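You operate a simulated robot arm through the tools that you are given. There is no shell and no other tool. Be economical: measure what you need, move in short steps, check, and stop when the job is done.

Carry out the task below with a simulated two-armed robot. There is one attempt and no reset: what you move stays moved.

Task
Take the rubbing pad and leave it on the shelf under the vice bench. Take the cream glue pot and put it on top of the drain jug. Put the blue paint pot on the low board of the fittings rack. Put the yellow-footed leg offcut on the top of the vice bench away on the low board of the check rack. Take the blue ladle from the top of the vice bench and leave it on top of the brown shut carton there. Put the yellow wax pot on top of the sludge bin. Put the steel weight on the top of the press bench away on the top of the long table. Any order will do. Set down upright: rubbing pad.

Only the result counts: the job must be done as asked and must still hold three seconds after the hand-in. Knocking over, shifting, dropping, spilling or breaking anything else fails it.

Robot
Two 7-joint arms with two-finger parallel grippers on one trunk, on a base that drives. Base frame: it is fixed to the floor where the robot stands at the start and does not move with it; the origin is under the middle of the robot, x ahead of it, y to its left, z up; the surface under the hand at the start is at about z = 0.85. Readings come in m, degrees, newtons and seconds.
The left shoulder is at the start at [0.08, 0.131, 0.947], the right one opposite. With the tool pointing down near the work surface each hand reaches from about 0.4 to 0.86 m from the robot's upright axis, wherever it stands, measured 20 degrees to its own side. Places, roughly: blue paint pot [0.75, 0.25, 0.75]; cream glue pot [0.75, -0.5, 0.75]; drain jug (16x10x13 cm) [0.8, 0.6, 0.9]; ladle [0.75, 1.25, 1]; low board of the check rack [0.8, -1.1, 0.4]; low board of the fittings rack [0.8, 2.1, 0.4]; rubbing pad (8x6x9 cm) [0.7, -0.1, 0.9]; shelf under the vice bench [0.7, 0.5, 0.4]; shut carton [0.75, 1, 1]; sludge bin [-3, 6.75, 1]; steel weight [-1.5, 4.75, 0.75]; top of the long table [-4.7, 4.7, 0.8]; yellow wax pot [-1, 2.25, 0.75]; yellow-footed leg offcut (3x3x8 cm) [0.5, 1.1, 0.9]. Payload 1.57 kg a hand.
The tool frame of a hand sits at the grasp point between the pads (the TCP): z along the fingers, y along the line on which they close. The tips reach 0.03 m beyond it. The gripper opens to 0.11 m. The fingers are 0.024 m wide and 0.012 m thick; the gripper's body (0.048 by 0.112 m) begins 0.078 m behind the TCP.
Orientation is that of the tool frame in the base frame, as a unit quaternion [w, x, y, z]. With the fingers straight down and closing along the base's y, the tool's x points along the base's -x, its y along +y and its z along -z.

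Tools
- The arms move only by the tool move_arm. It takes "left_increments", "right_increments" or both (then of equal length, played together; a hand with none holds still); each is a list of rows, each a list of 7 numbers: the shift along the base's x, y, z in m, then the turn, a rotation vector about the base's x, y, z in degrees, then the opening, from 0 (shut) to 1 (fully open). In form: [[tx, ty, tz, wx, wy, wz, jaw], ...]. A call has 1 to 10 rows; each row shifts and turns the commanded pose from where the row before left it. Rows are played at 5 a second. More than 0.05 m and 8.6 degrees between two rows, or a gripper value outside its range, and nothing of the call is played. Where a pose cannot be reached the arm comes as near as it can. A force on the tool above 40 N (or 10 N above the force at the start of the call, whichever is more), or a blocked arm, ends the call early, and 0.2 s more pass. The fingers move at their own pace (about 0.108 m/s each) and stop on an object; they squeeze with about 28 N. The grip force told is the motor's: it shows also when the fingers shut on nothing. Time passes only in rows, and 0.2 s behind the last, so rows that do not move let the fingers close. The reply holds the time, the measured pose of the TCP, the force on the tool along the base axes, the opening and the grip force, in the units named above and with some noise, with the torque about the TCP (base axes, N m) and any sound that the robot's microphone picked up.
- Cameras (640 x 400 px; columns grow to the right, rows downward): "scene" is now at [-0.0503, 0.0036, 1.4265]; the picture's right is [0.05, -1.00, 0.00], its down [-0.50, -0.02, -0.87] and it looks along [0.87, 0.04, -0.50] (base axes); focal length 214 px, centre (320, 200). "left" rides on the left gripper at [0.07, -0.016, -0.141] in its tool frame; the picture's right is [0.23, 0.97, 0.00], its down [-0.86, 0.20, -0.48] and it looks along [-0.47, 0.11, 0.88] (tool axes); focal length 222 px, centre (320, 200). "right" rides on the right gripper at [0.07, 0.016, -0.141] in its tool frame; the picture's right is [-0.23, 0.97, 0.00], its down [-0.86, -0.20, -0.48] and it looks along [-0.47, -0.11, 0.88] (tool axes); focal length 222 px, centre (320, 200).
- camera(camera): a new picture of that camera. It takes no simulated time.
- steer(legs): drives the robot by 1 to 6 legs, each [ahead, left, turn to the left] in m, m and degrees, along the robot's own axes; the way and the turn of a leg run together, so that a leg with both is an arc; at most 1.5 m and 180 degrees a leg. The arms and the cameras ride along, it lands a little off, and it stops where it bumps. It gives what a move gives.
- aim_head(pan, tilt): turns the head with the scene camera to pan (to the left, within 109 degrees either way) and tilt (down, from -29 to 69), counted from straight ahead of the robot. It gives what a move gives.
- point_at(camera, pixels): for up to 12 pixels [column, row] of the newest picture of that camera ("zoom" is the newest enlarged one), the place [x, y, z] in the base frame of the surface seen there, good to about 0.002 m. It takes no simulated time.
- close_up(camera, box): a new picture of the part [left, top, right, bottom] of that camera's present view, enlarged. It takes no simulated time.
- close_job(): hands the job in; it is judged then, once.

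Go step by step. Measure first, check grasps and placings, and put right what went wrong. The budget is 138 turns and 172 pictures, counting those below and the enlarged ones. Unless the task says otherwise, let go and move clear before handing in, and close with one line.

The tools are called after "Emit:" as a command line: name --argument value ..., lists and objects as JSON in quotes. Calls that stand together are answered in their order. move_arm: Moves the arms, as the interface text tells. Its arguments: {"type":"object","properties":{"left_increments":{"type":"array","items":{"type":"array","items":{"type":"number"}}},"right_increments":{"type":"array","items":{"type":"array","items":{"type":"number"}}}},"required":[]} The other tools are called the same way: steer (legs) drives the base; aim_head (pan, tilt) turns the head that bears the scene camera; camera (camera) takes a picture; point_at (camera, pixels) gives the place of the surface under pixels of a picture; close_up (camera, box) takes an enlarged picture of a part of a camera's view; close_job () hands the job in.

At the start:

```text
clock: 0.0
left_ee_pos: [0.3881, 0.3344, 1.2876]
left_tool_rot: [0.001, 0.0, 1.0, -0.001]
left_ft_force: [0.7, 0.7, -0.5]
left_torque: [0.01, 0.01, -0.04]
left_opening: 0.1098
left_finger_force: 0.0
right_ee_pos: [0.5068, -0.0748, 1.3254]
right_tool_rot: [0.0, 0.0, 1.0, 0.0]
right_ft_force: [0.4, 0.7, 0.1]
right_torque: [0.0, -0.02, -0.02]
right_opening: 0.1101
right_finger_force: 0.0
robot x, y, heading: [-0.0011, -0.001, 0.0]
head pan, tilt: [2.9, 29.9]
```

scene: 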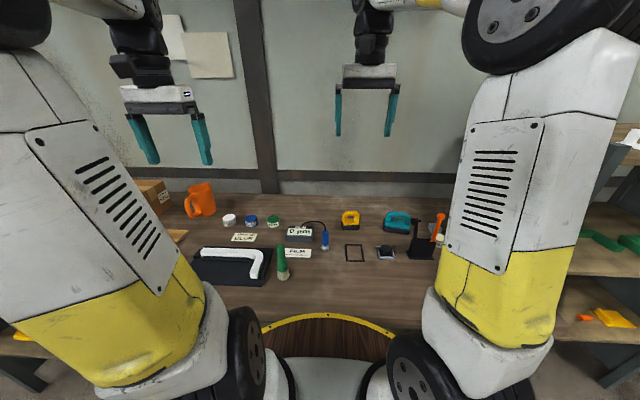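
right: 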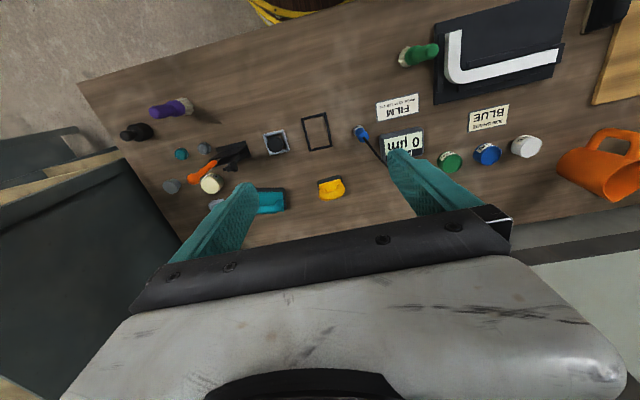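
left: 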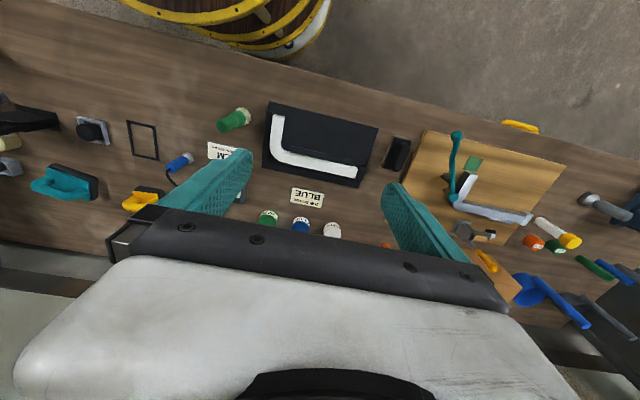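

The start views show the vice bench with pots, a jug (orange, right view about 600,165) and several pad-like tools. I'll enlarge and measure before moving.

Emit:
close_up --camera "right" --box '[120, 80, 400, 255]'

Emit:
close_up --camera "left" --box '[370, 90, 640, 260]'

Emit:
point_at --camera "right" --pixels '[[487, 153], [450, 162], [526, 147], [211, 183], [331, 188], [270, 200], [276, 142], [600, 165], [300, 250], [130, 130], [180, 153], [204, 148]]'

Emit:
point_at --camera "left" --pixels '[[542, 228], [572, 241], [533, 243], [557, 247], [530, 290], [587, 325], [480, 150], [398, 152], [610, 210], [520, 126], [600, 268], [500, 290]]'

```text
2.29 times, centred on (260, 168) of right
```

zoom: 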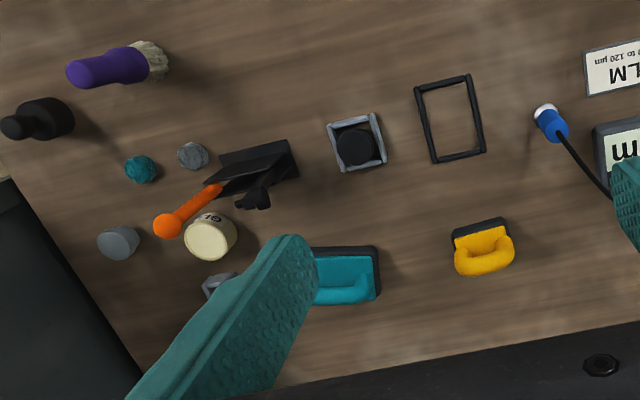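

```text
2.35 times, centred on (505, 175) of left
```

zoom: 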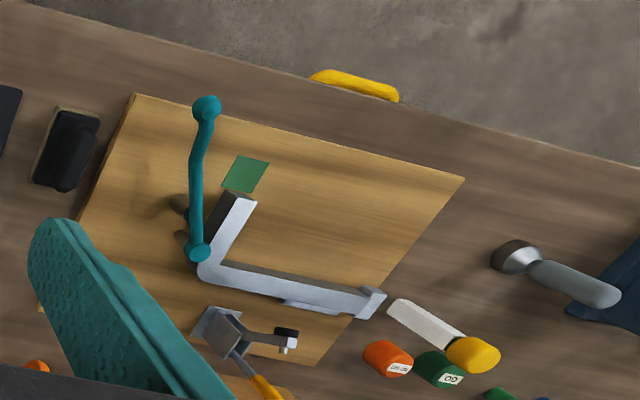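

```text
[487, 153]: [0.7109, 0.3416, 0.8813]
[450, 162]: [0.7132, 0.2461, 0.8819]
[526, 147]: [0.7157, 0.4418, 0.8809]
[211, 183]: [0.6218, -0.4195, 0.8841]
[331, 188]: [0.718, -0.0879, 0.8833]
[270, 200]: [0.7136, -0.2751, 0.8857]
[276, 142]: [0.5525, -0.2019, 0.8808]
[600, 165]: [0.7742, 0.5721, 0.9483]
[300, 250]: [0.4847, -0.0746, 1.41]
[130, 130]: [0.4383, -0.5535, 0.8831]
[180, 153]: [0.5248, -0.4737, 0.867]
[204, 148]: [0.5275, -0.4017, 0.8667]
```

```text
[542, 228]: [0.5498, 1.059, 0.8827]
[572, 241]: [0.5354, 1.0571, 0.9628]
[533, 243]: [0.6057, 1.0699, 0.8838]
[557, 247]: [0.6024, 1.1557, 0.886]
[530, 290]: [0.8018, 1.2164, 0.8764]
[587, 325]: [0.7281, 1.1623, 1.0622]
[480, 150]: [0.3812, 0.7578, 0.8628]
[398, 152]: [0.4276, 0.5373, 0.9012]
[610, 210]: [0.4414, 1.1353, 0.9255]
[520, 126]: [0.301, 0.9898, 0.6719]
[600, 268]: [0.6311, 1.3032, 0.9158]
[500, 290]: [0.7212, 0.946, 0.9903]
```

The pots and the yellow-handled pad (right zoom about 483,245) are located. Now I'll look to both sides with the head.

Emit:
close_up --camera "scene" --box '[180, 170, 470, 350]'

Emit:
aim_head --pan 70 --tilt 25

Emit:
camera --camera "scene"

Emit:
aim_head --pan -60 --tilt 35

Emit:
camera --camera "scene"

```text
2.21 times, centred on (325, 260) of scene
```

zoom: 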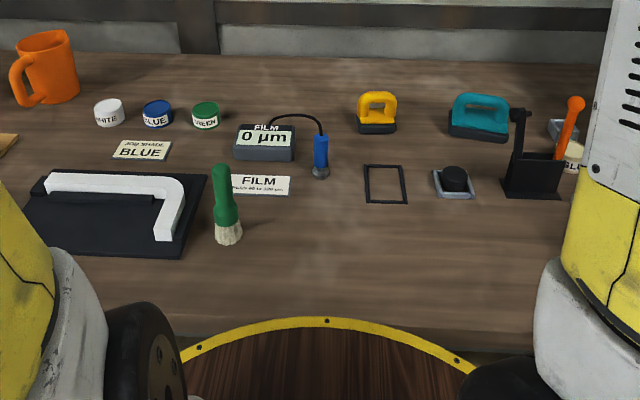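

```text
clock: 1.4
left_ee_pos: [0.3875, 0.3339, 1.2875]
left_tool_rot: [0.0, 0.001, 1.0, 0.001]
left_ft_force: [0.7, -0.7, 0.3]
left_torque: [0.04, -0.03, -0.02]
left_opening: 0.1098
left_finger_force: 0.2
right_ee_pos: [0.5057, -0.0746, 1.3259]
right_tool_rot: [-0.001, 0.0, 1.0, 0.0]
right_ft_force: [-0.3, 0.4, 0.8]
right_torque: [0.0, -0.01, -0.01]
right_opening: 0.1102
right_finger_force: 0.0
robot x, y, heading: [0.0009, -0.0021, -0.1]
head pan, tilt: [70.0, 25.0]
```

```text
165 pictures are left
```

scene: 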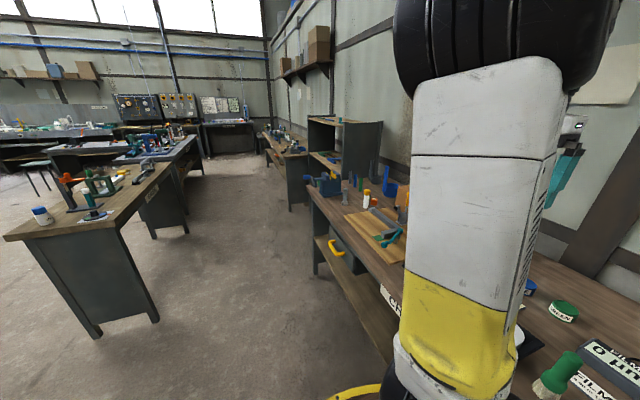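

```text
clock: 3.5
left_ee_pos: [0.3886, 0.3348, 1.2868]
left_tool_rot: [0.0, 0.0, 1.0, 0.0]
left_ft_force: [0.0, 0.2, -0.9]
left_torque: [-0.01, 0.03, -0.02]
left_opening: 0.11
left_finger_force: 0.1
right_ee_pos: [0.5063, -0.0748, 1.3256]
right_tool_rot: [0.0, 0.001, 1.0, 0.001]
right_ft_force: [-0.6, 0.3, -0.5]
right_torque: [0.04, 0.01, 0.05]
right_opening: 0.1097
right_finger_force: 0.0
robot x, y, heading: [-0.0014, -0.001, 0.2]
head pan, tilt: [-60.0, 35.0]
```

```text
164 pictures are left
```

scene: 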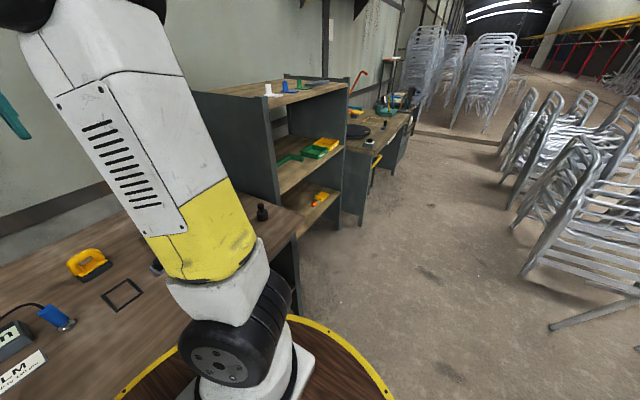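

The left view shows the vice bench with its shelf below (col 350,row 290) and the check rack to the right. I'll back off a little to see the shelf and measure it.

Emit:
steer --legs '[[-0.6, 0, 0]]'

Emit:
aim_head --pan 15 --tilt 35

Emit:
camera --camera "scene"

Emit:
aim_head --pan 60 --tilt 25

Emit:
camera --camera "scene"

```text
clock: 6.9
left_ee_pos: [-0.2127, 0.3327, 1.2871]
left_tool_rot: [0.001, 0.0, 1.0, 0.0]
left_ft_force: [0.0, 0.1, 0.0]
left_torque: [0.03, 0.03, 0.02]
left_opening: 0.1101
left_finger_force: 0.1
right_ee_pos: [-0.0941, -0.075, 1.3257]
right_tool_rot: [-0.001, -0.002, 1.0, 0.0]
right_ft_force: [0.5, 0.0, -0.1]
right_torque: [0.03, 0.02, -0.04]
right_opening: 0.11
right_finger_force: 0.0
robot x, y, heading: [-0.6028, 0.0023, -0.0]
head pan, tilt: [-60.0, 35.0]
```

```text
clock: 8.3
left_ee_pos: [-0.2134, 0.3335, 1.2878]
left_tool_rot: [0.0, -0.002, 1.0, 0.0]
left_ft_force: [0.6, 0.1, -0.3]
left_torque: [0.01, 0.03, -0.03]
left_opening: 0.1102
left_finger_force: 0.1
right_ee_pos: [-0.0929, -0.0744, 1.3253]
right_tool_rot: [-0.001, -0.001, 1.0, 0.0]
right_ft_force: [0.3, 0.2, 0.0]
right_torque: [-0.01, 0.0, -0.02]
right_opening: 0.1101
right_finger_force: 0.1
robot x, y, heading: [-0.6008, 0.0009, -0.2]
head pan, tilt: [15.0, 35.0]
```

```text
163 pictures are left
```

scene: 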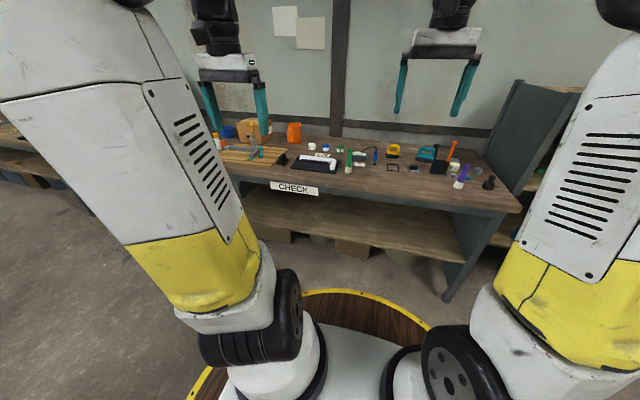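

```text
clock: 9.5
left_ee_pos: [-0.2115, 0.3332, 1.2861]
left_tool_rot: [0.0, -0.001, 1.0, -0.001]
left_ft_force: [-0.1, -0.3, 0.8]
left_torque: [0.0, -0.03, 0.02]
left_opening: 0.1101
left_finger_force: 0.2
right_ee_pos: [-0.0945, -0.0741, 1.3256]
right_tool_rot: [0.0, 0.0, 1.0, 0.0]
right_ft_force: [-0.6, -0.7, 0.7]
right_torque: [0.02, 0.0, 0.03]
right_opening: 0.1099
right_finger_force: 0.0
robot x, y, heading: [-0.6004, -0.0034, 0.1]
head pan, tilt: [60.0, 25.0]
```

```text
162 pictures are left
```

scene: 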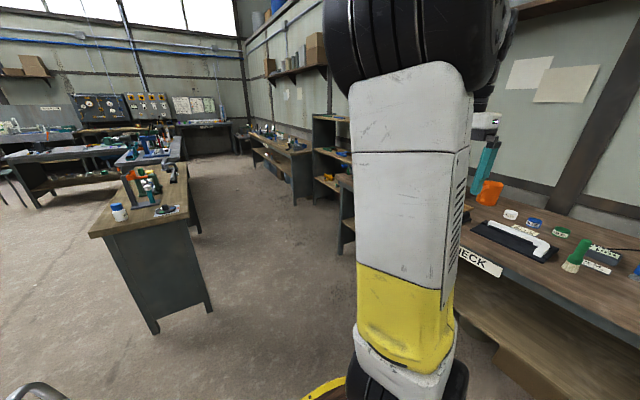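

The vice bench shelf is open at the front (pan 15 view, about 330,215). I'll re-aim and measure its edges.

Emit:
aim_head --pan 5 --tilt 35

Emit:
camera --camera "scene"

```text
clock: 10.7
left_ee_pos: [-0.2125, 0.3339, 1.287]
left_tool_rot: [0.0, -0.002, 1.0, 0.001]
left_ft_force: [0.6, -0.3, -0.4]
left_torque: [0.0, -0.01, 0.01]
left_opening: 0.1098
left_finger_force: 0.1
right_ee_pos: [-0.0938, -0.0746, 1.3263]
right_tool_rot: [-0.001, -0.001, 1.0, 0.001]
right_ft_force: [0.6, 0.2, -0.2]
right_torque: [0.02, 0.0, -0.01]
right_opening: 0.1101
right_finger_force: 0.1
robot x, y, heading: [-0.6019, -0.0011, -0.1]
head pan, tilt: [5.0, 35.0]
```

```text
161 pictures are left
```

scene: 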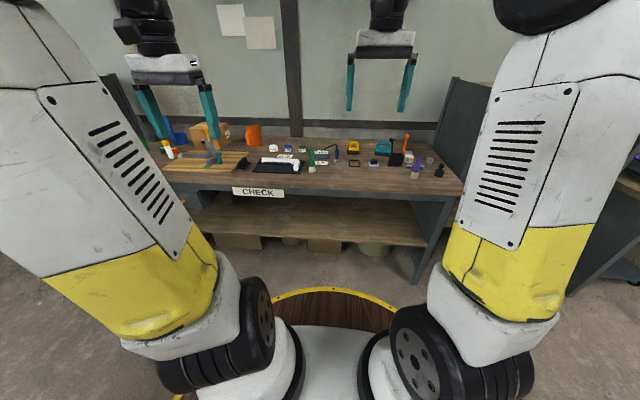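

Emit:
point_at --camera "scene" --pixels '[[240, 230], [300, 236], [380, 243], [300, 210], [300, 198], [400, 215], [230, 205], [330, 192], [330, 186], [255, 193], [420, 205], [425, 240]]'

Emit:
close_up --camera "scene" --box '[150, 110, 470, 290]'

```text
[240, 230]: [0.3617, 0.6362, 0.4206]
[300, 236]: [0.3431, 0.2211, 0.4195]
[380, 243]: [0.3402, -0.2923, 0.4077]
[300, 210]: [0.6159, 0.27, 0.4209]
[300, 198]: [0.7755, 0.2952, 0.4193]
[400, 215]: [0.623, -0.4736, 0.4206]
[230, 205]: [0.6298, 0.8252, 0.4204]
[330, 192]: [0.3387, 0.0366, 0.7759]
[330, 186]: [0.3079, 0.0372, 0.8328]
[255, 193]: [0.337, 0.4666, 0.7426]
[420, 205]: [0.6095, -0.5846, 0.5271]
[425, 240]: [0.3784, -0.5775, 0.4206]
```

```text
2.00 times, centred on (310, 200) of scene
```

zoom: 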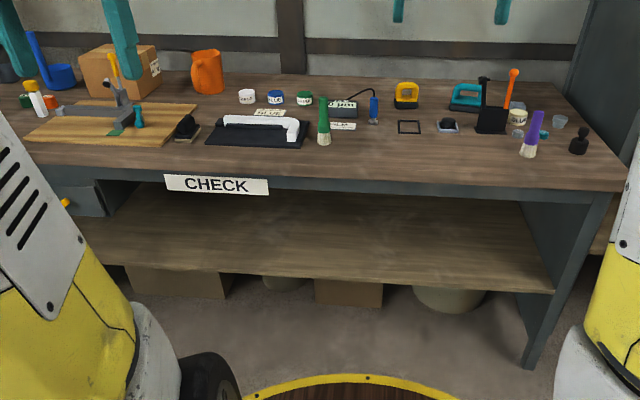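

The shelf surface is at z 0.42 with its front at x 0.34 and the apron underside at about 0.74, so the pad must go in with a slanted hand. I'll drive back to the bench and look at the pad and jug closely.

Emit:
steer --legs '[[0.6, 0, 0]]'

Emit:
aim_head --pan 0 --tilt 30

Emit:
close_up --camera "scene" --box '[310, 180, 470, 280]'

Emit:
close_up --camera "scene" --box '[150, 170, 310, 270]'

```text
clock: 14.1
left_ee_pos: [0.379, 0.3482, 1.2875]
left_tool_rot: [0.0, -0.011, 1.0, -0.001]
left_ft_force: [-0.6, -0.4, 0.5]
left_torque: [0.0, -0.03, 0.02]
left_opening: 0.11
left_finger_force: 0.0
right_ee_pos: [0.507, -0.0582, 1.3253]
right_tool_rot: [0.0, -0.01, 1.0, 0.0]
right_ft_force: [0.0, 0.0, -0.2]
right_torque: [-0.05, -0.01, 0.02]
right_opening: 0.1099
right_finger_force: 0.1
robot x, y, heading: [-0.002, 0.0077, 1.3]
head pan, tilt: [5.0, 35.0]
```

```text
clock: 14.8
left_ee_pos: [0.3795, 0.3467, 1.2866]
left_tool_rot: [0.0, -0.011, 1.0, 0.0]
left_ft_force: [-0.2, -0.3, -1.1]
left_torque: [0.0, -0.01, -0.01]
left_opening: 0.11
left_finger_force: 0.0
right_ee_pos: [0.5062, -0.0568, 1.3258]
right_tool_rot: [0.0, -0.011, 1.0, 0.0]
right_ft_force: [-0.5, -0.1, 0.4]
right_torque: [0.0, 0.01, 0.03]
right_opening: 0.1101
right_finger_force: 0.0
robot x, y, heading: [0.0004, 0.0058, 1.3]
head pan, tilt: [0.0, 30.0]
```

```text
4.00 times, centred on (390, 230) of scene
```

zoom: 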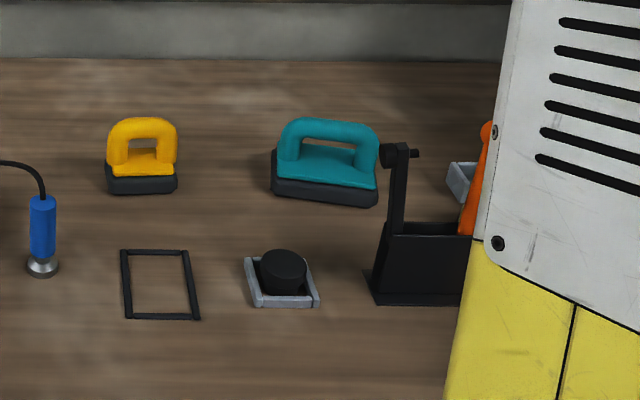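

```text
4.00 times, centred on (230, 220) of scene
```

zoom: 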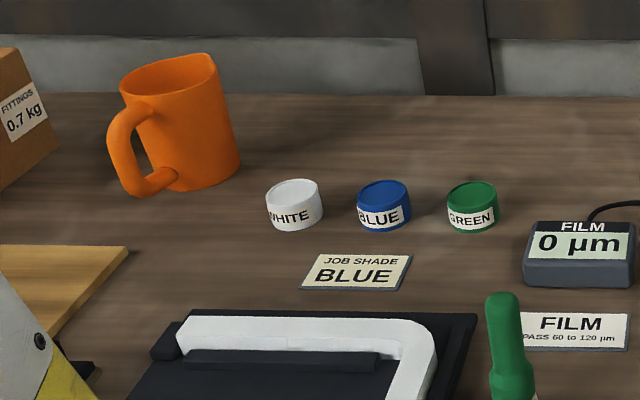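

The yellow pad (zoom 140,155) versus the larger teal one; measuring both, the pots and the jug mouth.

Emit:
point_at --camera "zoom" --pixels '[[182, 68], [140, 75], [215, 60], [182, 80], [182, 58], [293, 185], [383, 187], [383, 222], [470, 188], [125, 145], [235, 150], [125, 60]]'

Emit:
camera --camera "scene"

Emit:
point_at --camera "scene" --pixels '[[345, 211], [345, 215], [338, 224], [353, 224], [345, 227], [338, 215], [353, 215], [381, 228], [403, 230], [392, 211]]'

Emit:
camera --camera "right"

```text
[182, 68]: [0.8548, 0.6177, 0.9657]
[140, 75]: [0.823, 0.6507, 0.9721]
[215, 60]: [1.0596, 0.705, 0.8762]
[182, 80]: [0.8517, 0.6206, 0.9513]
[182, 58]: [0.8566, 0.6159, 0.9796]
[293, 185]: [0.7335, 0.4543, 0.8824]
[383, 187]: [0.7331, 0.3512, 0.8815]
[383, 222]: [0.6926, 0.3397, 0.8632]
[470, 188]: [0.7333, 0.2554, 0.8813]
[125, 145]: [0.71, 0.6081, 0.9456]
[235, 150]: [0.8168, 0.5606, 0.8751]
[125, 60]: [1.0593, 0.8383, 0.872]
```

```text
157 pictures are left
```

scene: 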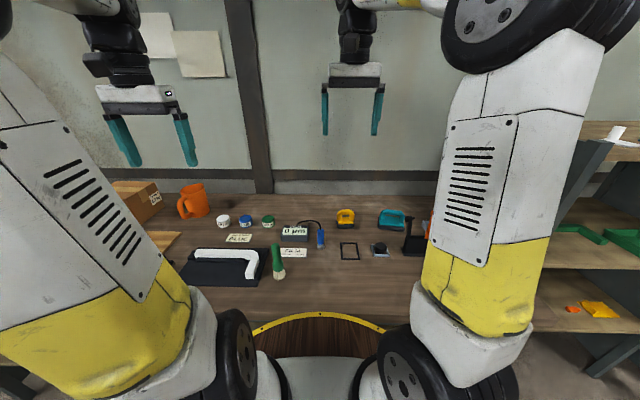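

```text
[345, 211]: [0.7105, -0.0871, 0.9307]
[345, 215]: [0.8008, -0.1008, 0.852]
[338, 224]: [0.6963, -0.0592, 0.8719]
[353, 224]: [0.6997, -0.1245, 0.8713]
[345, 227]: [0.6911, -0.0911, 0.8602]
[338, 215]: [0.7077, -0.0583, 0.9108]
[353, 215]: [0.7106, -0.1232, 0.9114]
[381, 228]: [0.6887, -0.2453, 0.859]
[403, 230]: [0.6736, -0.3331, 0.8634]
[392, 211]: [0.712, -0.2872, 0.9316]
```

```text
156 pictures are left
```

right: 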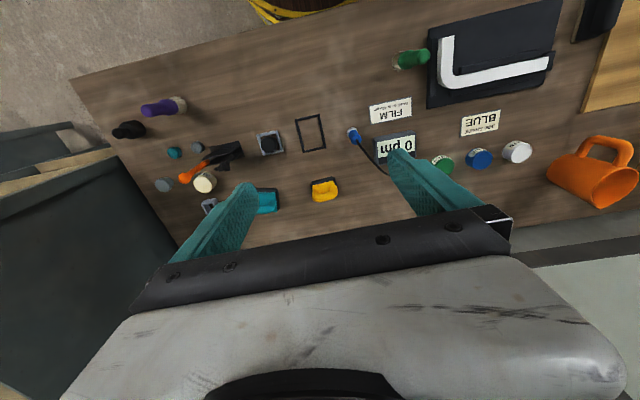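

The yellow pad's handle spans y -0.058 to -0.123 at x about 0.71, top z 0.93. I'll bring the right hand to a 45° slanted pre-grasp.

Emit:
move_arm --right_increments '[[0.016, -0.0042, -0.042, 0, -5.6, 0, 1], [0.016, -0.0042, -0.042, 0, -5.6, 0, 1], [0.016, -0.0042, -0.042, 0, -5.6, 0, 1], [0.016, -0.0042, -0.042, 0, -5.6, 0, 1], [0.016, -0.0042, -0.042, 0, -5.6, 0, 1], [0.016, -0.0042, -0.042, 0, -5.6, 0, 1], [0.016, -0.0042, -0.042, 0, -5.6, 0, 1], [0.016, -0.0042, -0.042, 0, -5.8, 0, 1], [0, 0, 0, 0, 0, 0, 1]]'

Emit:
camera --camera "right"

Emit:
camera --camera "scene"

```text
clock: 16.8
left_ee_pos: [0.3802, 0.3479, 1.2869]
left_tool_rot: [0.0, -0.011, 1.0, 0.0]
left_ft_force: [0.1, -0.1, -0.6]
left_torque: [-0.02, 0.01, -0.02]
left_opening: 0.1102
left_finger_force: 0.1
right_ee_pos: [0.6339, -0.0929, 0.9879]
right_tool_rot: [0.382, -0.011, 0.924, -0.004]
right_ft_force: [-0.1, -0.3, -0.4]
right_torque: [0.01, -0.05, 0.03]
right_opening: 0.1101
right_finger_force: 0.1
robot x, y, heading: [-0.0009, 0.0039, 1.0]
head pan, tilt: [0.0, 30.0]
```

```text
155 pictures are left
```

right: 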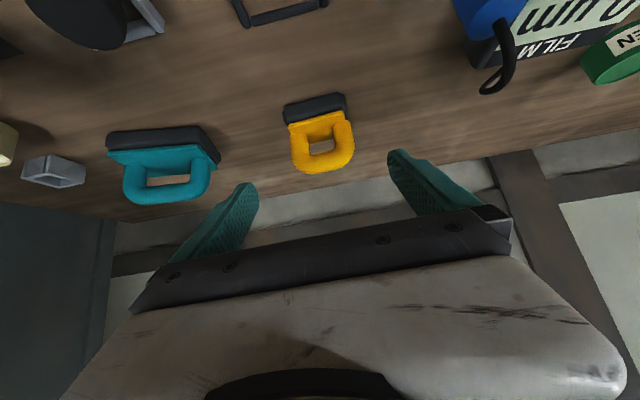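

```text
154 pictures are left
```

scene: 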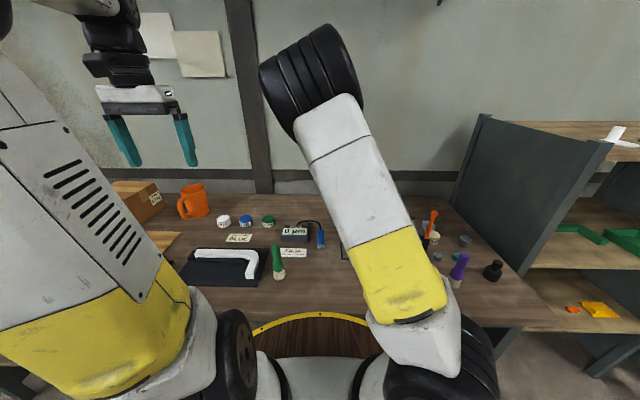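

The pad (right view 320,135) lies roughly between the fingers; measuring its handle from here.

Emit:
point_at --camera "right" --pixels '[[322, 165], [296, 150], [350, 145], [300, 112], [335, 108], [288, 116], [345, 108], [322, 158], [320, 125]]'

```text
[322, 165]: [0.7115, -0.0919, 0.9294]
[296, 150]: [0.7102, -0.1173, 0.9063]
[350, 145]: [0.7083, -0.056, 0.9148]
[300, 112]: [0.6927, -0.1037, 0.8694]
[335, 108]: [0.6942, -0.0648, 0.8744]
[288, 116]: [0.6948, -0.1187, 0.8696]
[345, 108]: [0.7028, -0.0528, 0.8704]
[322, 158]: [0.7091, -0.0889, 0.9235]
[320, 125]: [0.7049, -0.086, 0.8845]
```

Handle centre is about y -0.088. Advancing along the fingers and closing.

Emit:
move_arm --right_increments '[[0.0285, 0.0015, -0.0265, 0, 0, 0, 1], [0.0285, 0.0015, -0.0265, 0, 0, 0, 1], [0.0285, 0.001, -0.0265, 0, 0, 0, 1], [0, 0, 0, 0, 0, 0, 1], [0, 0, 0, 0, 0, 0, 0.3], [0, 0, 0, 0, 0, 0, 0.3], [0, 0, 0, 0, 0, 0, 0.3]]'

Emit:
camera --camera "right"

```text
clock: 18.4
left_ee_pos: [0.3797, 0.3479, 1.2898]
left_tool_rot: [0.0, -0.01, 1.0, 0.0]
left_ft_force: [-0.9, -0.4, -0.2]
left_torque: [-0.02, 0.02, 0.01]
left_opening: 0.11
left_finger_force: 0.1
right_ee_pos: [0.717, -0.089, 0.9106]
right_tool_rot: [0.383, -0.009, 0.924, -0.005]
right_ft_force: [0.0, -0.1, 0.5]
right_torque: [0.02, -0.02, -0.01]
right_opening: 0.0744
right_finger_force: 28.1
robot x, y, heading: [-0.0026, 0.007, 1.2]
head pan, tilt: [0.0, 30.0]
```

```text
153 pictures are left
```

right: 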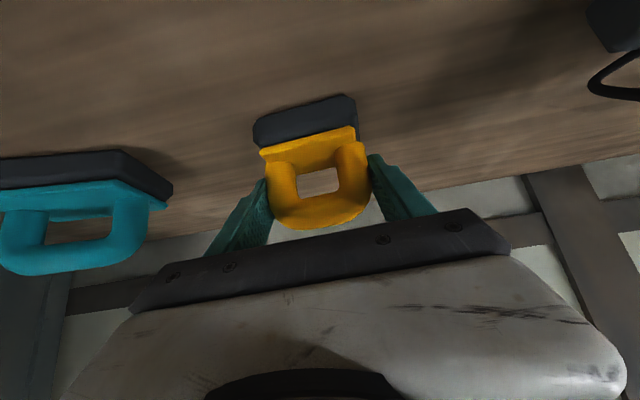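

Gripped (0.074 opening, 28 N). Lifting clear.

Emit:
move_arm --right_increments '[[0, 0, 0.03, 0, 0, 0, 0.3], [-0.01, 0, 0.04, 0, 0, 0, 0.3], [-0.01, 0, 0.04, 0, 0, 0, 0.3], [-0.01, 0, 0.04, 0, 0, 0, 0.3], [-0.01, 0, 0.04, 0, 0, 0, 0.3]]'

Emit:
steer --legs '[[-0.75, 0, -1]]'

Emit:
camera --camera "right"

```text
clock: 19.6
left_ee_pos: [0.3798, 0.3477, 1.2864]
left_tool_rot: [0.0, -0.01, 1.0, 0.0]
left_ft_force: [0.1, -0.9, -0.5]
left_torque: [-0.02, 0.05, 0.01]
left_opening: 0.11
left_finger_force: 0.1
right_ee_pos: [0.6792, -0.0888, 1.0974]
right_tool_rot: [0.382, -0.01, 0.924, -0.004]
right_ft_force: [-0.1, 0.1, 0.5]
right_torque: [0.01, 0.01, 0.01]
right_opening: 0.0331
right_finger_force: 0.0
robot x, y, heading: [-0.0024, 0.0035, 1.5]
head pan, tilt: [0.0, 30.0]
```

```text
clock: 23.6
left_ee_pos: [-0.3686, 0.3332, 1.2873]
left_tool_rot: [-0.001, -0.005, 1.0, 0.0]
left_ft_force: [0.0, -0.1, -0.3]
left_torque: [-0.02, 0.0, -0.01]
left_opening: 0.11
left_finger_force: 0.1
right_ee_pos: [-0.0708, -0.1062, 1.0977]
right_tool_rot: [0.383, -0.005, 0.924, -0.006]
right_ft_force: [-0.3, -0.3, 0.4]
right_torque: [0.0, -0.03, -0.01]
right_opening: 0.033
right_finger_force: 0.1
robot x, y, heading: [-0.7541, -0.0036, 0.7]
head pan, tilt: [0.0, 30.0]
```

```text
152 pictures are left
```

right: 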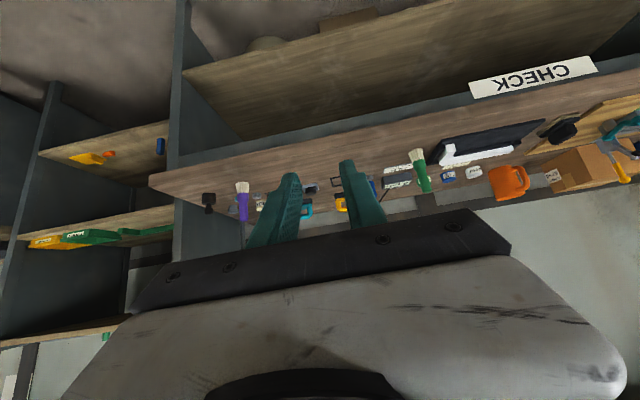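

The grip was lost: the fingers closed to 0.033 and the pad is still on the bench. Checking its state.

Emit:
close_up --camera "scene" --box '[240, 130, 440, 255]'

Emit:
point_at --camera "right" --pixels '[[340, 205], [335, 180]]'

```text
3.20 times, centred on (340, 192) of scene
```

zoom: 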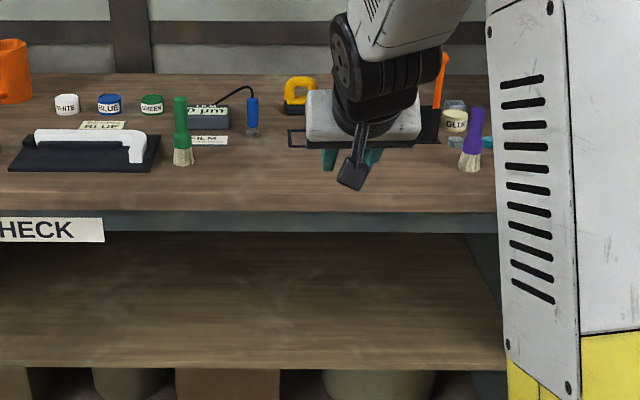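

```text
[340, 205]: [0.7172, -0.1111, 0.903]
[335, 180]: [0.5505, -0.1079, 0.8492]
```

The pad still stands in place (zoom 300,92). I'll go back and take a deeper, firmer grip down to its base.

Emit:
steer --legs '[[0.75, 0, 0]]'

Emit:
move_arm --right_increments '[[-0.02, 0, -0.03, 0, 0, 0, 1], [-0.02, 0, -0.03, 0, 0, 0, 1], [-0.01, 0, -0.03, 0, 0, 0, 1]]'

Emit:
camera --camera "right"

```text
clock: 27.6
left_ee_pos: [0.3549, 0.3475, 1.288]
left_tool_rot: [0.001, -0.01, 1.0, 0.0]
left_ft_force: [0.3, -1.0, -0.3]
left_torque: [-0.01, -0.01, 0.0]
left_opening: 0.1098
left_finger_force: 0.0
right_ee_pos: [0.6542, -0.0899, 1.0976]
right_tool_rot: [0.382, -0.008, 0.924, -0.005]
right_ft_force: [-0.1, -0.4, -1.0]
right_torque: [0.02, 0.0, 0.02]
right_opening: 0.0328
right_finger_force: 0.0
robot x, y, heading: [-0.0258, 0.0034, 1.1]
head pan, tilt: [0.0, 30.0]
```

```text
clock: 28.4
left_ee_pos: [0.3549, 0.3457, 1.2866]
left_tool_rot: [0.0, -0.009, 1.0, 0.0]
left_ft_force: [-0.7, 0.1, 0.2]
left_torque: [-0.01, -0.05, -0.01]
left_opening: 0.1096
left_finger_force: 0.1
right_ee_pos: [0.6032, -0.0912, 1.009]
right_tool_rot: [0.383, -0.009, 0.924, -0.003]
right_ft_force: [-0.3, 0.9, 0.3]
right_torque: [0.02, -0.01, -0.02]
right_opening: 0.1099
right_finger_force: 0.0
robot x, y, heading: [-0.0263, 0.0075, 1.0]
head pan, tilt: [0.0, 30.0]
```

```text
150 pictures are left
```

right: 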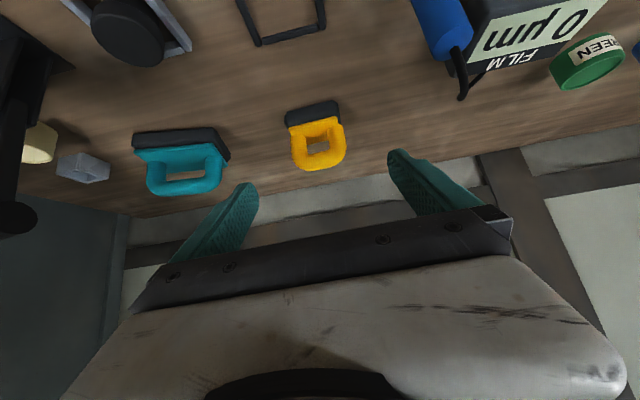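

Emit:
close_up --camera "right" --box '[240, 80, 400, 180]'

Emit:
point_at --camera "right" --pixels '[[318, 165], [296, 150], [342, 148], [288, 121], [338, 118], [291, 113], [338, 105], [286, 126], [339, 121], [315, 145]]'

```text
4.00 times, centred on (320, 130) of right
```

zoom: 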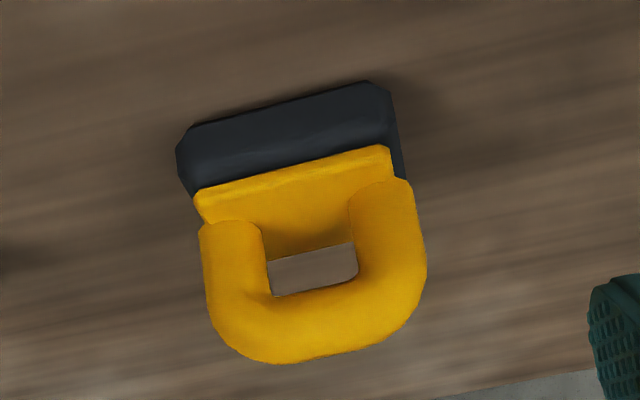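

```text
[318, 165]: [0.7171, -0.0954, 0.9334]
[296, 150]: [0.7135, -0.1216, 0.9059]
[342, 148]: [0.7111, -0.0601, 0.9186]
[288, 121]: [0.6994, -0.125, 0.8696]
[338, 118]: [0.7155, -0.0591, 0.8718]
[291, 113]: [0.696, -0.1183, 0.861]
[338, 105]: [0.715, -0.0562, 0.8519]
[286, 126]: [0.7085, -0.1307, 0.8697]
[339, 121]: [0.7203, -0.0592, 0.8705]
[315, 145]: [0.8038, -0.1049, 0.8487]
```

The base (zoom 290,130) is about 7 cm wide with bevelled edges; the first grip likely sat on a rounded edge. I'll go 1 cm deeper, squeeze fully and lift slowly.

Emit:
move_arm --right_increments '[[0.03, -0.0005, -0.0273, 0, 0, 0, 1], [0.03, -0.0005, -0.0273, 0, 0, 0, 1], [0.03, -0.0005, -0.0273, 0, 0, 0, 1], [0.029, 0, -0.0273, 0, 0, 0, 1], [0, 0, 0, 0, 0, 0, 1], [0, 0, 0, 0, 0, 0, 0], [0, 0, 0, 0, 0, 0, 0], [0, 0, 0, 0, 0, 0, 0], [0, 0, 0, 0, 0, 0, 0]]'

Emit:
camera --camera "right"

Emit:
move_arm --right_increments '[[0, 0, 0.005, 0, 0, 0, 0], [0, 0, 0.01, 0, 0, 0, 0], [0, 0, 0.01, 0, 0, 0, 0]]'

Emit:
camera --camera "right"

```text
clock: 30.4
left_ee_pos: [0.3555, 0.3459, 1.2881]
left_tool_rot: [0.0, -0.01, 1.0, 0.001]
left_ft_force: [-0.1, -0.3, -0.3]
left_torque: [-0.02, 0.01, 0.01]
left_opening: 0.11
left_finger_force: 0.0
right_ee_pos: [0.7225, -0.092, 0.8971]
right_tool_rot: [0.382, -0.008, 0.924, -0.005]
right_ft_force: [-1.7, 0.5, 0.2]
right_torque: [-0.04, -0.04, -0.03]
right_opening: 0.0747
right_finger_force: 28.1
robot x, y, heading: [-0.0271, 0.0042, 0.9]
head pan, tilt: [0.0, 30.0]
```

```text
148 pictures are left
```

right: 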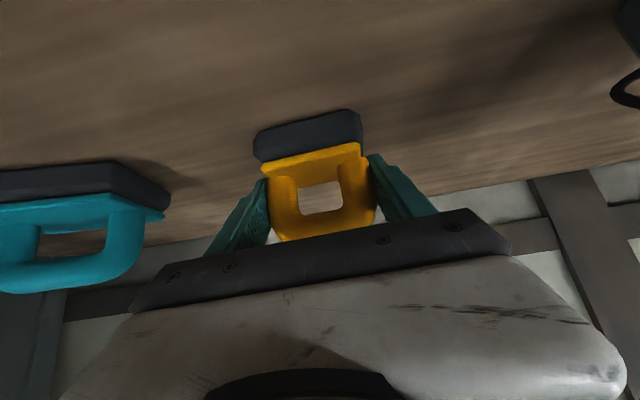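

```text
clock: 31.2
left_ee_pos: [0.3545, 0.3462, 1.2872]
left_tool_rot: [-0.001, -0.009, 1.0, -0.001]
left_ft_force: [0.2, -0.3, -0.3]
left_torque: [0.0, 0.03, 0.03]
left_opening: 0.1101
left_finger_force: 0.0
right_ee_pos: [0.7251, -0.0918, 0.9227]
right_tool_rot: [0.383, -0.008, 0.924, -0.005]
right_ft_force: [0.3, 0.0, -2.1]
right_torque: [0.0, 0.0, -0.05]
right_opening: 0.0749
right_finger_force: 27.8
robot x, y, heading: [-0.0287, 0.0045, 1.1]
head pan, tilt: [0.0, 30.0]
```

```text
147 pictures are left
```

right: 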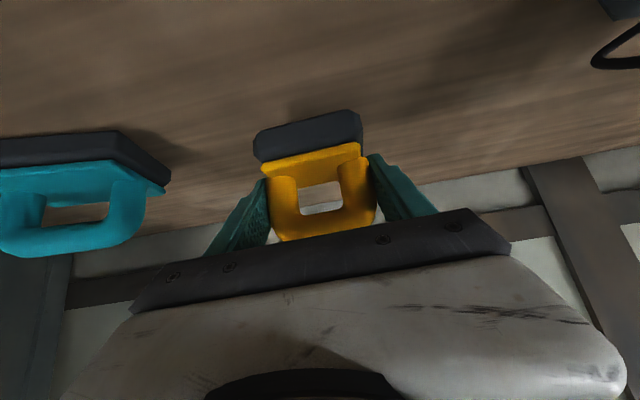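

Held now (opening 0.075, 2 N of weight). Lifting further, then backing off.

Emit:
move_arm --right_increments '[[0, 0, 0.025, 0, 0, 0, 0], [0, 0, 0.03, 0, 0, 0, 0], [-0.005, 0, 0.03, 0, 0, 0, 0], [-0.01, 0, 0.03, 0, 0, 0, 0], [-0.01, 0, 0.03, 0, 0, 0, 0]]'

Emit:
steer --legs '[[-0.8, 0, -1]]'

Emit:
camera --camera "right"

```text
clock: 32.4
left_ee_pos: [0.3563, 0.3468, 1.2869]
left_tool_rot: [0.0, -0.01, 1.0, 0.0]
left_ft_force: [1.6, 0.2, -0.4]
left_torque: [0.0, 0.06, -0.01]
left_opening: 0.1099
left_finger_force: 0.0
right_ee_pos: [0.7002, -0.0929, 1.0713]
right_tool_rot: [0.382, -0.009, 0.924, -0.004]
right_ft_force: [0.5, 0.3, -1.6]
right_torque: [-0.02, 0.02, 0.03]
right_opening: 0.0747
right_finger_force: 27.7
robot x, y, heading: [-0.0263, 0.0036, 1.1]
head pan, tilt: [0.0, 30.0]
```

```text
clock: 36.7
left_ee_pos: [-0.4467, 0.3312, 1.2877]
left_tool_rot: [0.0, 0.005, 1.0, 0.0]
left_ft_force: [-0.5, -0.1, 0.4]
left_torque: [0.01, -0.06, -0.02]
left_opening: 0.1102
left_finger_force: 0.1
right_ee_pos: [-0.1164, -0.118, 1.0716]
right_tool_rot: [0.382, 0.006, 0.924, -0.011]
right_ft_force: [0.4, -0.7, -1.5]
right_torque: [-0.02, 0.02, 0.0]
right_opening: 0.0742
right_finger_force: 27.9
robot x, y, heading: [-0.8407, 0.0028, -0.5]
head pan, tilt: [0.0, 30.0]
```

```text
146 pictures are left
```

right: 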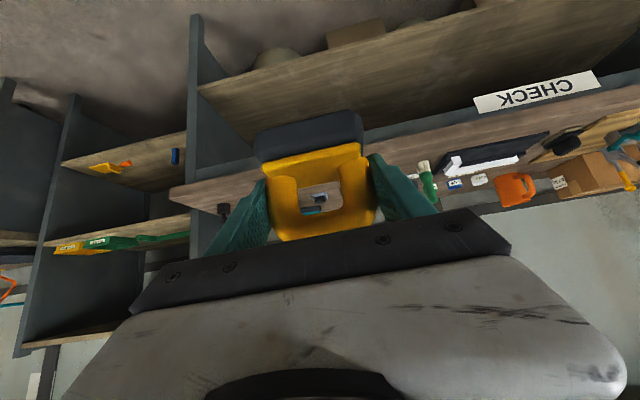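

Pad is held steady. Lowering to shelf height well in front of the bench.

Emit:
move_arm --right_increments '[[0, 0, -0.045, 0, 0, 0, 0], [0, 0, -0.045, 0, 0, 0, 0], [0, 0, -0.045, 0, 0, 0, 0], [0, 0, -0.045, 0, 0, 0, 0], [0, 0, -0.045, 0, 0, 0, 0], [0, 0, -0.045, 0, 0, 0, 0], [0, 0, -0.045, 0, 0, 0, 0], [0, 0, -0.045, 0, 0, 0, 0], [0, 0, -0.045, 0, 0, 0, 0], [0, 0, -0.045, 0, 0, 0, 0]]'

Emit:
move_arm --right_increments '[[0, 0, -0.04, 0, 0, 0, 0], [0, 0, -0.04, 0, 0, 0, 0], [0, 0, -0.03, 0, 0, 0, 0], [0, 0, 0, 0, 0, 0, 0]]'

Emit:
camera --camera "right"

Emit:
camera --camera "scene"

```text
clock: 38.9
left_ee_pos: [-0.4488, 0.3319, 1.2871]
left_tool_rot: [0.0, 0.005, 1.0, 0.0]
left_ft_force: [0.8, 0.5, 0.0]
left_torque: [-0.02, -0.04, 0.03]
left_opening: 0.1097
left_finger_force: 0.1
right_ee_pos: [-0.1143, -0.1163, 0.6206]
right_tool_rot: [0.382, 0.006, 0.924, -0.011]
right_ft_force: [-0.4, 0.4, -1.0]
right_torque: [-0.01, 0.0, 0.01]
right_opening: 0.0745
right_finger_force: 27.9
robot x, y, heading: [-0.839, 0.0011, -0.7]
head pan, tilt: [0.0, 30.0]
```

```text
clock: 39.9
left_ee_pos: [-0.4484, 0.3321, 1.2872]
left_tool_rot: [0.0, 0.005, 1.0, 0.0]
left_ft_force: [0.2, 0.5, -0.5]
left_torque: [0.02, -0.01, 0.0]
left_opening: 0.1099
left_finger_force: 0.1
right_ee_pos: [-0.1152, -0.1174, 0.5111]
right_tool_rot: [0.383, 0.006, 0.924, -0.011]
right_ft_force: [0.2, -0.4, -0.7]
right_torque: [0.0, -0.01, -0.02]
right_opening: 0.0744
right_finger_force: 27.6
robot x, y, heading: [-0.8367, 0.0024, -1.0]
head pan, tilt: [0.0, 30.0]
```

```text
145 pictures are left
```

right: 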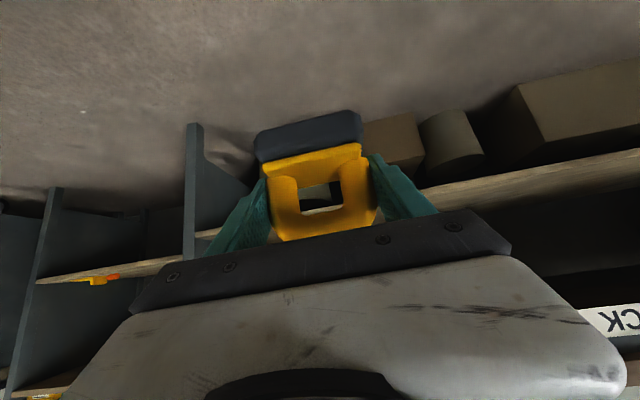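

```text
144 pictures are left
```

scene: 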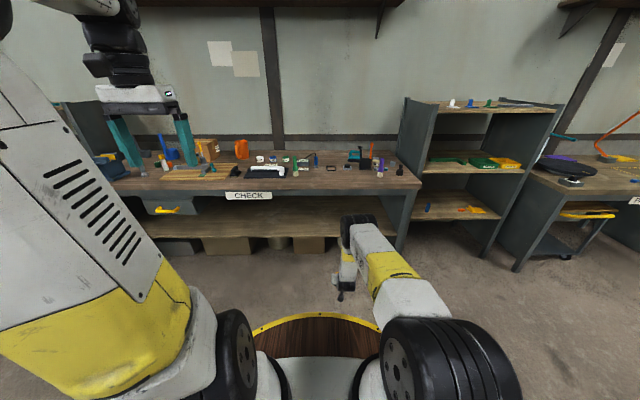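

Pad bottom is at about 0.465, above the 0.42 shelf. Driving forward so the pad goes in just past the shelf edge.

Emit:
steer --legs '[[0.535, 0, 1]]'

Emit:
camera --camera "right"

Emit:
camera --camera "scene"

```text
clock: 43.0
left_ee_pos: [0.0821, 0.3319, 1.2877]
left_tool_rot: [0.001, 0.001, 1.0, 0.0]
left_ft_force: [-0.4, 0.6, 0.1]
left_torque: [-0.02, -0.01, -0.01]
left_opening: 0.11
left_finger_force: 0.1
right_ee_pos: [0.4187, -0.114, 0.5108]
right_tool_rot: [0.382, 0.001, 0.924, -0.008]
right_ft_force: [0.6, 0.0, -1.0]
right_torque: [0.0, 0.02, 0.04]
right_opening: 0.0746
right_finger_force: 27.9
robot x, y, heading: [-0.3066, -0.0033, -0.1]
head pan, tilt: [0.0, 30.0]
```

```text
143 pictures are left
```

right: 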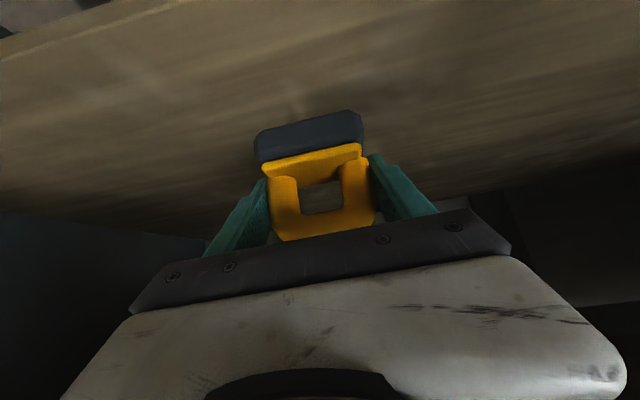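

```text
142 pictures are left
```

scene: 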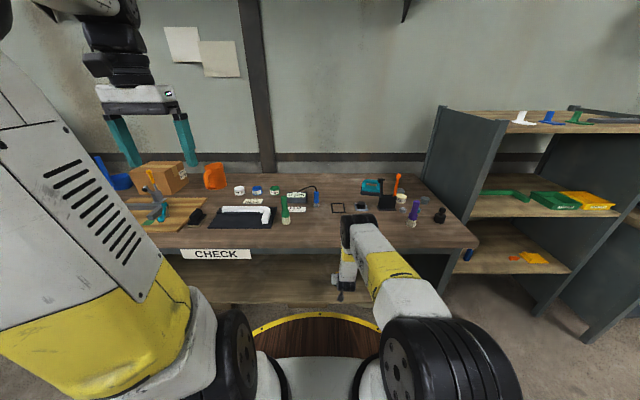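

The pad is over the shelf. Moving in a further 3 cm and lowering to contact.

Emit:
point_at --camera "right" --pixels '[[300, 95], [230, 130], [310, 127], [100, 30]]'

Emit:
move_arm --right_increments '[[0.015, 0, -0.01, 0, 0, 0, 0], [0.015, 0, -0.01, 0, 0, 0, 0], [0, 0, -0.01, 0, 0, 0, 0], [0, 0, -0.008, 0, 0, 0, 0]]'

Emit:
move_arm --right_increments '[[0, 0, -0.004, 0, 0, 0, 0], [0, 0, -0.003, 0, 0, 0, 0], [0, 0, -0.002, 0, 0, 0, 0]]'

Emit:
camera --camera "right"

```text
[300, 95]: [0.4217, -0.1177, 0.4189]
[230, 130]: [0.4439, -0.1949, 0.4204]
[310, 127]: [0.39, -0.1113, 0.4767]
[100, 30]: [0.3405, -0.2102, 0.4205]
```

```text
clock: 44.0
left_ee_pos: [0.0829, 0.3313, 1.2868]
left_tool_rot: [0.0, 0.001, 1.0, 0.0]
left_ft_force: [-0.7, -0.4, 0.5]
left_torque: [-0.02, -0.02, 0.01]
left_opening: 0.1102
left_finger_force: 0.0
right_ee_pos: [0.4482, -0.115, 0.4725]
right_tool_rot: [0.383, 0.0, 0.924, -0.008]
right_ft_force: [0.5, 0.0, -1.2]
right_torque: [-0.02, 0.01, 0.02]
right_opening: 0.0745
right_finger_force: 28.1
robot x, y, heading: [-0.3062, -0.0028, -0.3]
head pan, tilt: [0.0, 30.0]
```

```text
clock: 44.8
left_ee_pos: [0.0814, 0.3305, 1.2873]
left_tool_rot: [0.001, 0.0, 1.0, 0.0]
left_ft_force: [-0.7, -0.1, -0.2]
left_torque: [-0.02, 0.05, -0.02]
left_opening: 0.1097
left_finger_force: 0.1
right_ee_pos: [0.4497, -0.1155, 0.4677]
right_tool_rot: [0.384, 0.002, 0.923, -0.009]
right_ft_force: [-15.3, 0.0, 19.5]
right_torque: [0.14, 0.17, 0.09]
right_opening: 0.0745
right_finger_force: 28.0
robot x, y, heading: [-0.3047, -0.0, -0.3]
head pan, tilt: [0.0, 30.0]
stopped in row 3 (right hand): the force on the tool passed its limit at 43 N (the readings are from after the stop); the commanded pose is now the measured one
```

```text
141 pictures are left
```

right: 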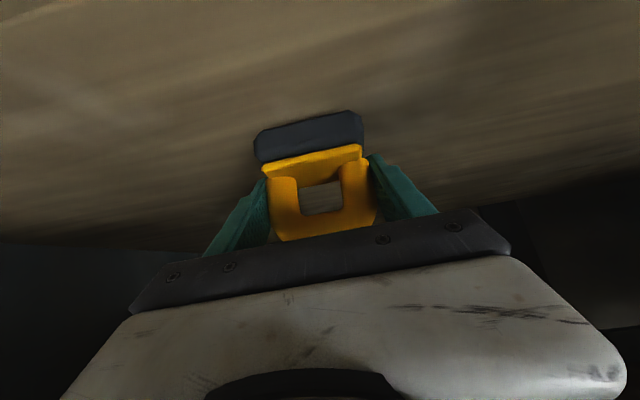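

Contact with the shelf is confirmed. Opening and backing out along the fingers.

Emit:
move_arm --right_increments '[[0, 0, 0.001, 0, 0, 0, 0.4], [0, 0, 0, 0, 0, 0, 1], [0, 0, 0, 0, 0, 0, 1], [0, 0, 0, 0, 0, 0, 1], [-0.02, 0, 0.02, 0, 0, 0, 1], [-0.025, 0, 0.025, 0, 0, 0, 1], [-0.025, 0, 0.025, 0, 0, 0, 1]]'

Emit:
camera --camera "right"

```text
clock: 46.4
left_ee_pos: [0.0823, 0.3319, 1.2863]
left_tool_rot: [0.0, 0.001, 1.0, 0.0]
left_ft_force: [0.0, -0.3, 0.3]
left_torque: [0.01, 0.03, 0.0]
left_opening: 0.11
left_finger_force: 0.0
right_ee_pos: [0.3798, -0.116, 0.5357]
right_tool_rot: [0.383, 0.001, 0.924, -0.007]
right_ft_force: [-0.3, -0.5, 0.0]
right_torque: [0.01, 0.0, 0.01]
right_opening: 0.11
right_finger_force: 0.1
robot x, y, heading: [-0.31, -0.0018, 0.0]
head pan, tilt: [0.0, 30.0]
```

```text
140 pictures are left
```

right: 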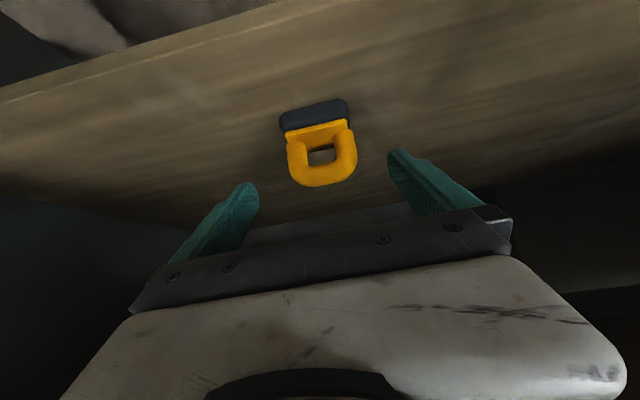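

The pad stands upright on the shelf. Backing off, then raising the right hand and turning it straight down.

Emit:
steer --legs '[[-0.5, 0, 0]]'

Emit:
move_arm --right_increments '[[-0.01, 0, 0.045, 0, 5, 0, 1], [-0.01, 0, 0.045, 0, 5, 0, 1], [-0.01, 0, 0.045, 0, 5, 0, 1], [-0.01, 0, 0.045, 0, 5, 0, 1], [-0.01, 0, 0.045, 0, 5, 0, 1], [-0.01, 0, 0.045, 0, 5, 0, 1], [-0.01, 0, 0.045, 0, 5, 0, 1], [-0.01, 0, 0.045, 0, 5, 0, 1], [-0.01, 0, 0.045, 0, 5, 0, 1], [-0.01, 0, 0.045, 0, 0, 0, 1]]'

Emit:
move_arm --right_increments '[[0, -0.02, 0.04, 0, 0, 0, 1], [0, -0.03, 0.04, 0, 0, 0, 1], [0, -0.03, 0.04, 0, 0, 0, 1], [0, -0.03, 0.04, 0, 0, 0, 1], [0, -0.03, 0.02, 0, 0, 0, 1], [0, -0.03, 0, 0, 0, 0, 1]]'

```text
clock: 49.3
left_ee_pos: [-0.4144, 0.3335, 1.2862]
left_tool_rot: [0.0, -0.002, 1.0, -0.001]
left_ft_force: [0.5, 0.3, -0.4]
left_torque: [0.0, -0.02, 0.02]
left_opening: 0.1099
left_finger_force: 0.1
right_ee_pos: [-0.1148, -0.112, 0.5354]
right_tool_rot: [0.383, -0.001, 0.924, -0.007]
right_ft_force: [0.5, 0.3, -0.2]
right_torque: [-0.01, -0.01, 0.0]
right_opening: 0.11
right_finger_force: 0.2
robot x, y, heading: [-0.8011, -0.0003, 0.1]
head pan, tilt: [0.0, 30.0]
```

```text
clock: 51.5
left_ee_pos: [-0.4148, 0.333, 1.2869]
left_tool_rot: [0.0, -0.002, 1.0, 0.0]
left_ft_force: [0.5, -0.6, 0.2]
left_torque: [0.0, 0.05, 0.01]
left_opening: 0.1097
left_finger_force: 0.1
right_ee_pos: [-0.2139, -0.1121, 0.9888]
right_tool_rot: [0.002, -0.004, 1.0, -0.006]
right_ft_force: [0.1, 0.0, 0.0]
right_torque: [0.01, 0.02, -0.01]
right_opening: 0.1101
right_finger_force: 0.0
robot x, y, heading: [-0.8041, -0.0047, 0.3]
head pan, tilt: [0.0, 30.0]
```

```text
clock: 52.9
left_ee_pos: [-0.4155, 0.3347, 1.2867]
left_tool_rot: [-0.001, -0.002, 1.0, 0.0]
left_ft_force: [0.7, -0.5, -0.1]
left_torque: [0.01, 0.02, 0.04]
left_opening: 0.1098
left_finger_force: 0.1
right_ee_pos: [-0.2149, -0.282, 1.1663]
right_tool_rot: [0.0, -0.005, 1.0, -0.006]
right_ft_force: [-0.6, 0.0, 0.1]
right_torque: [-0.03, 0.0, 0.04]
right_opening: 0.11
right_finger_force: 0.0
robot x, y, heading: [-0.8002, -0.0024, -0.0]
head pan, tilt: [0.0, 30.0]
```

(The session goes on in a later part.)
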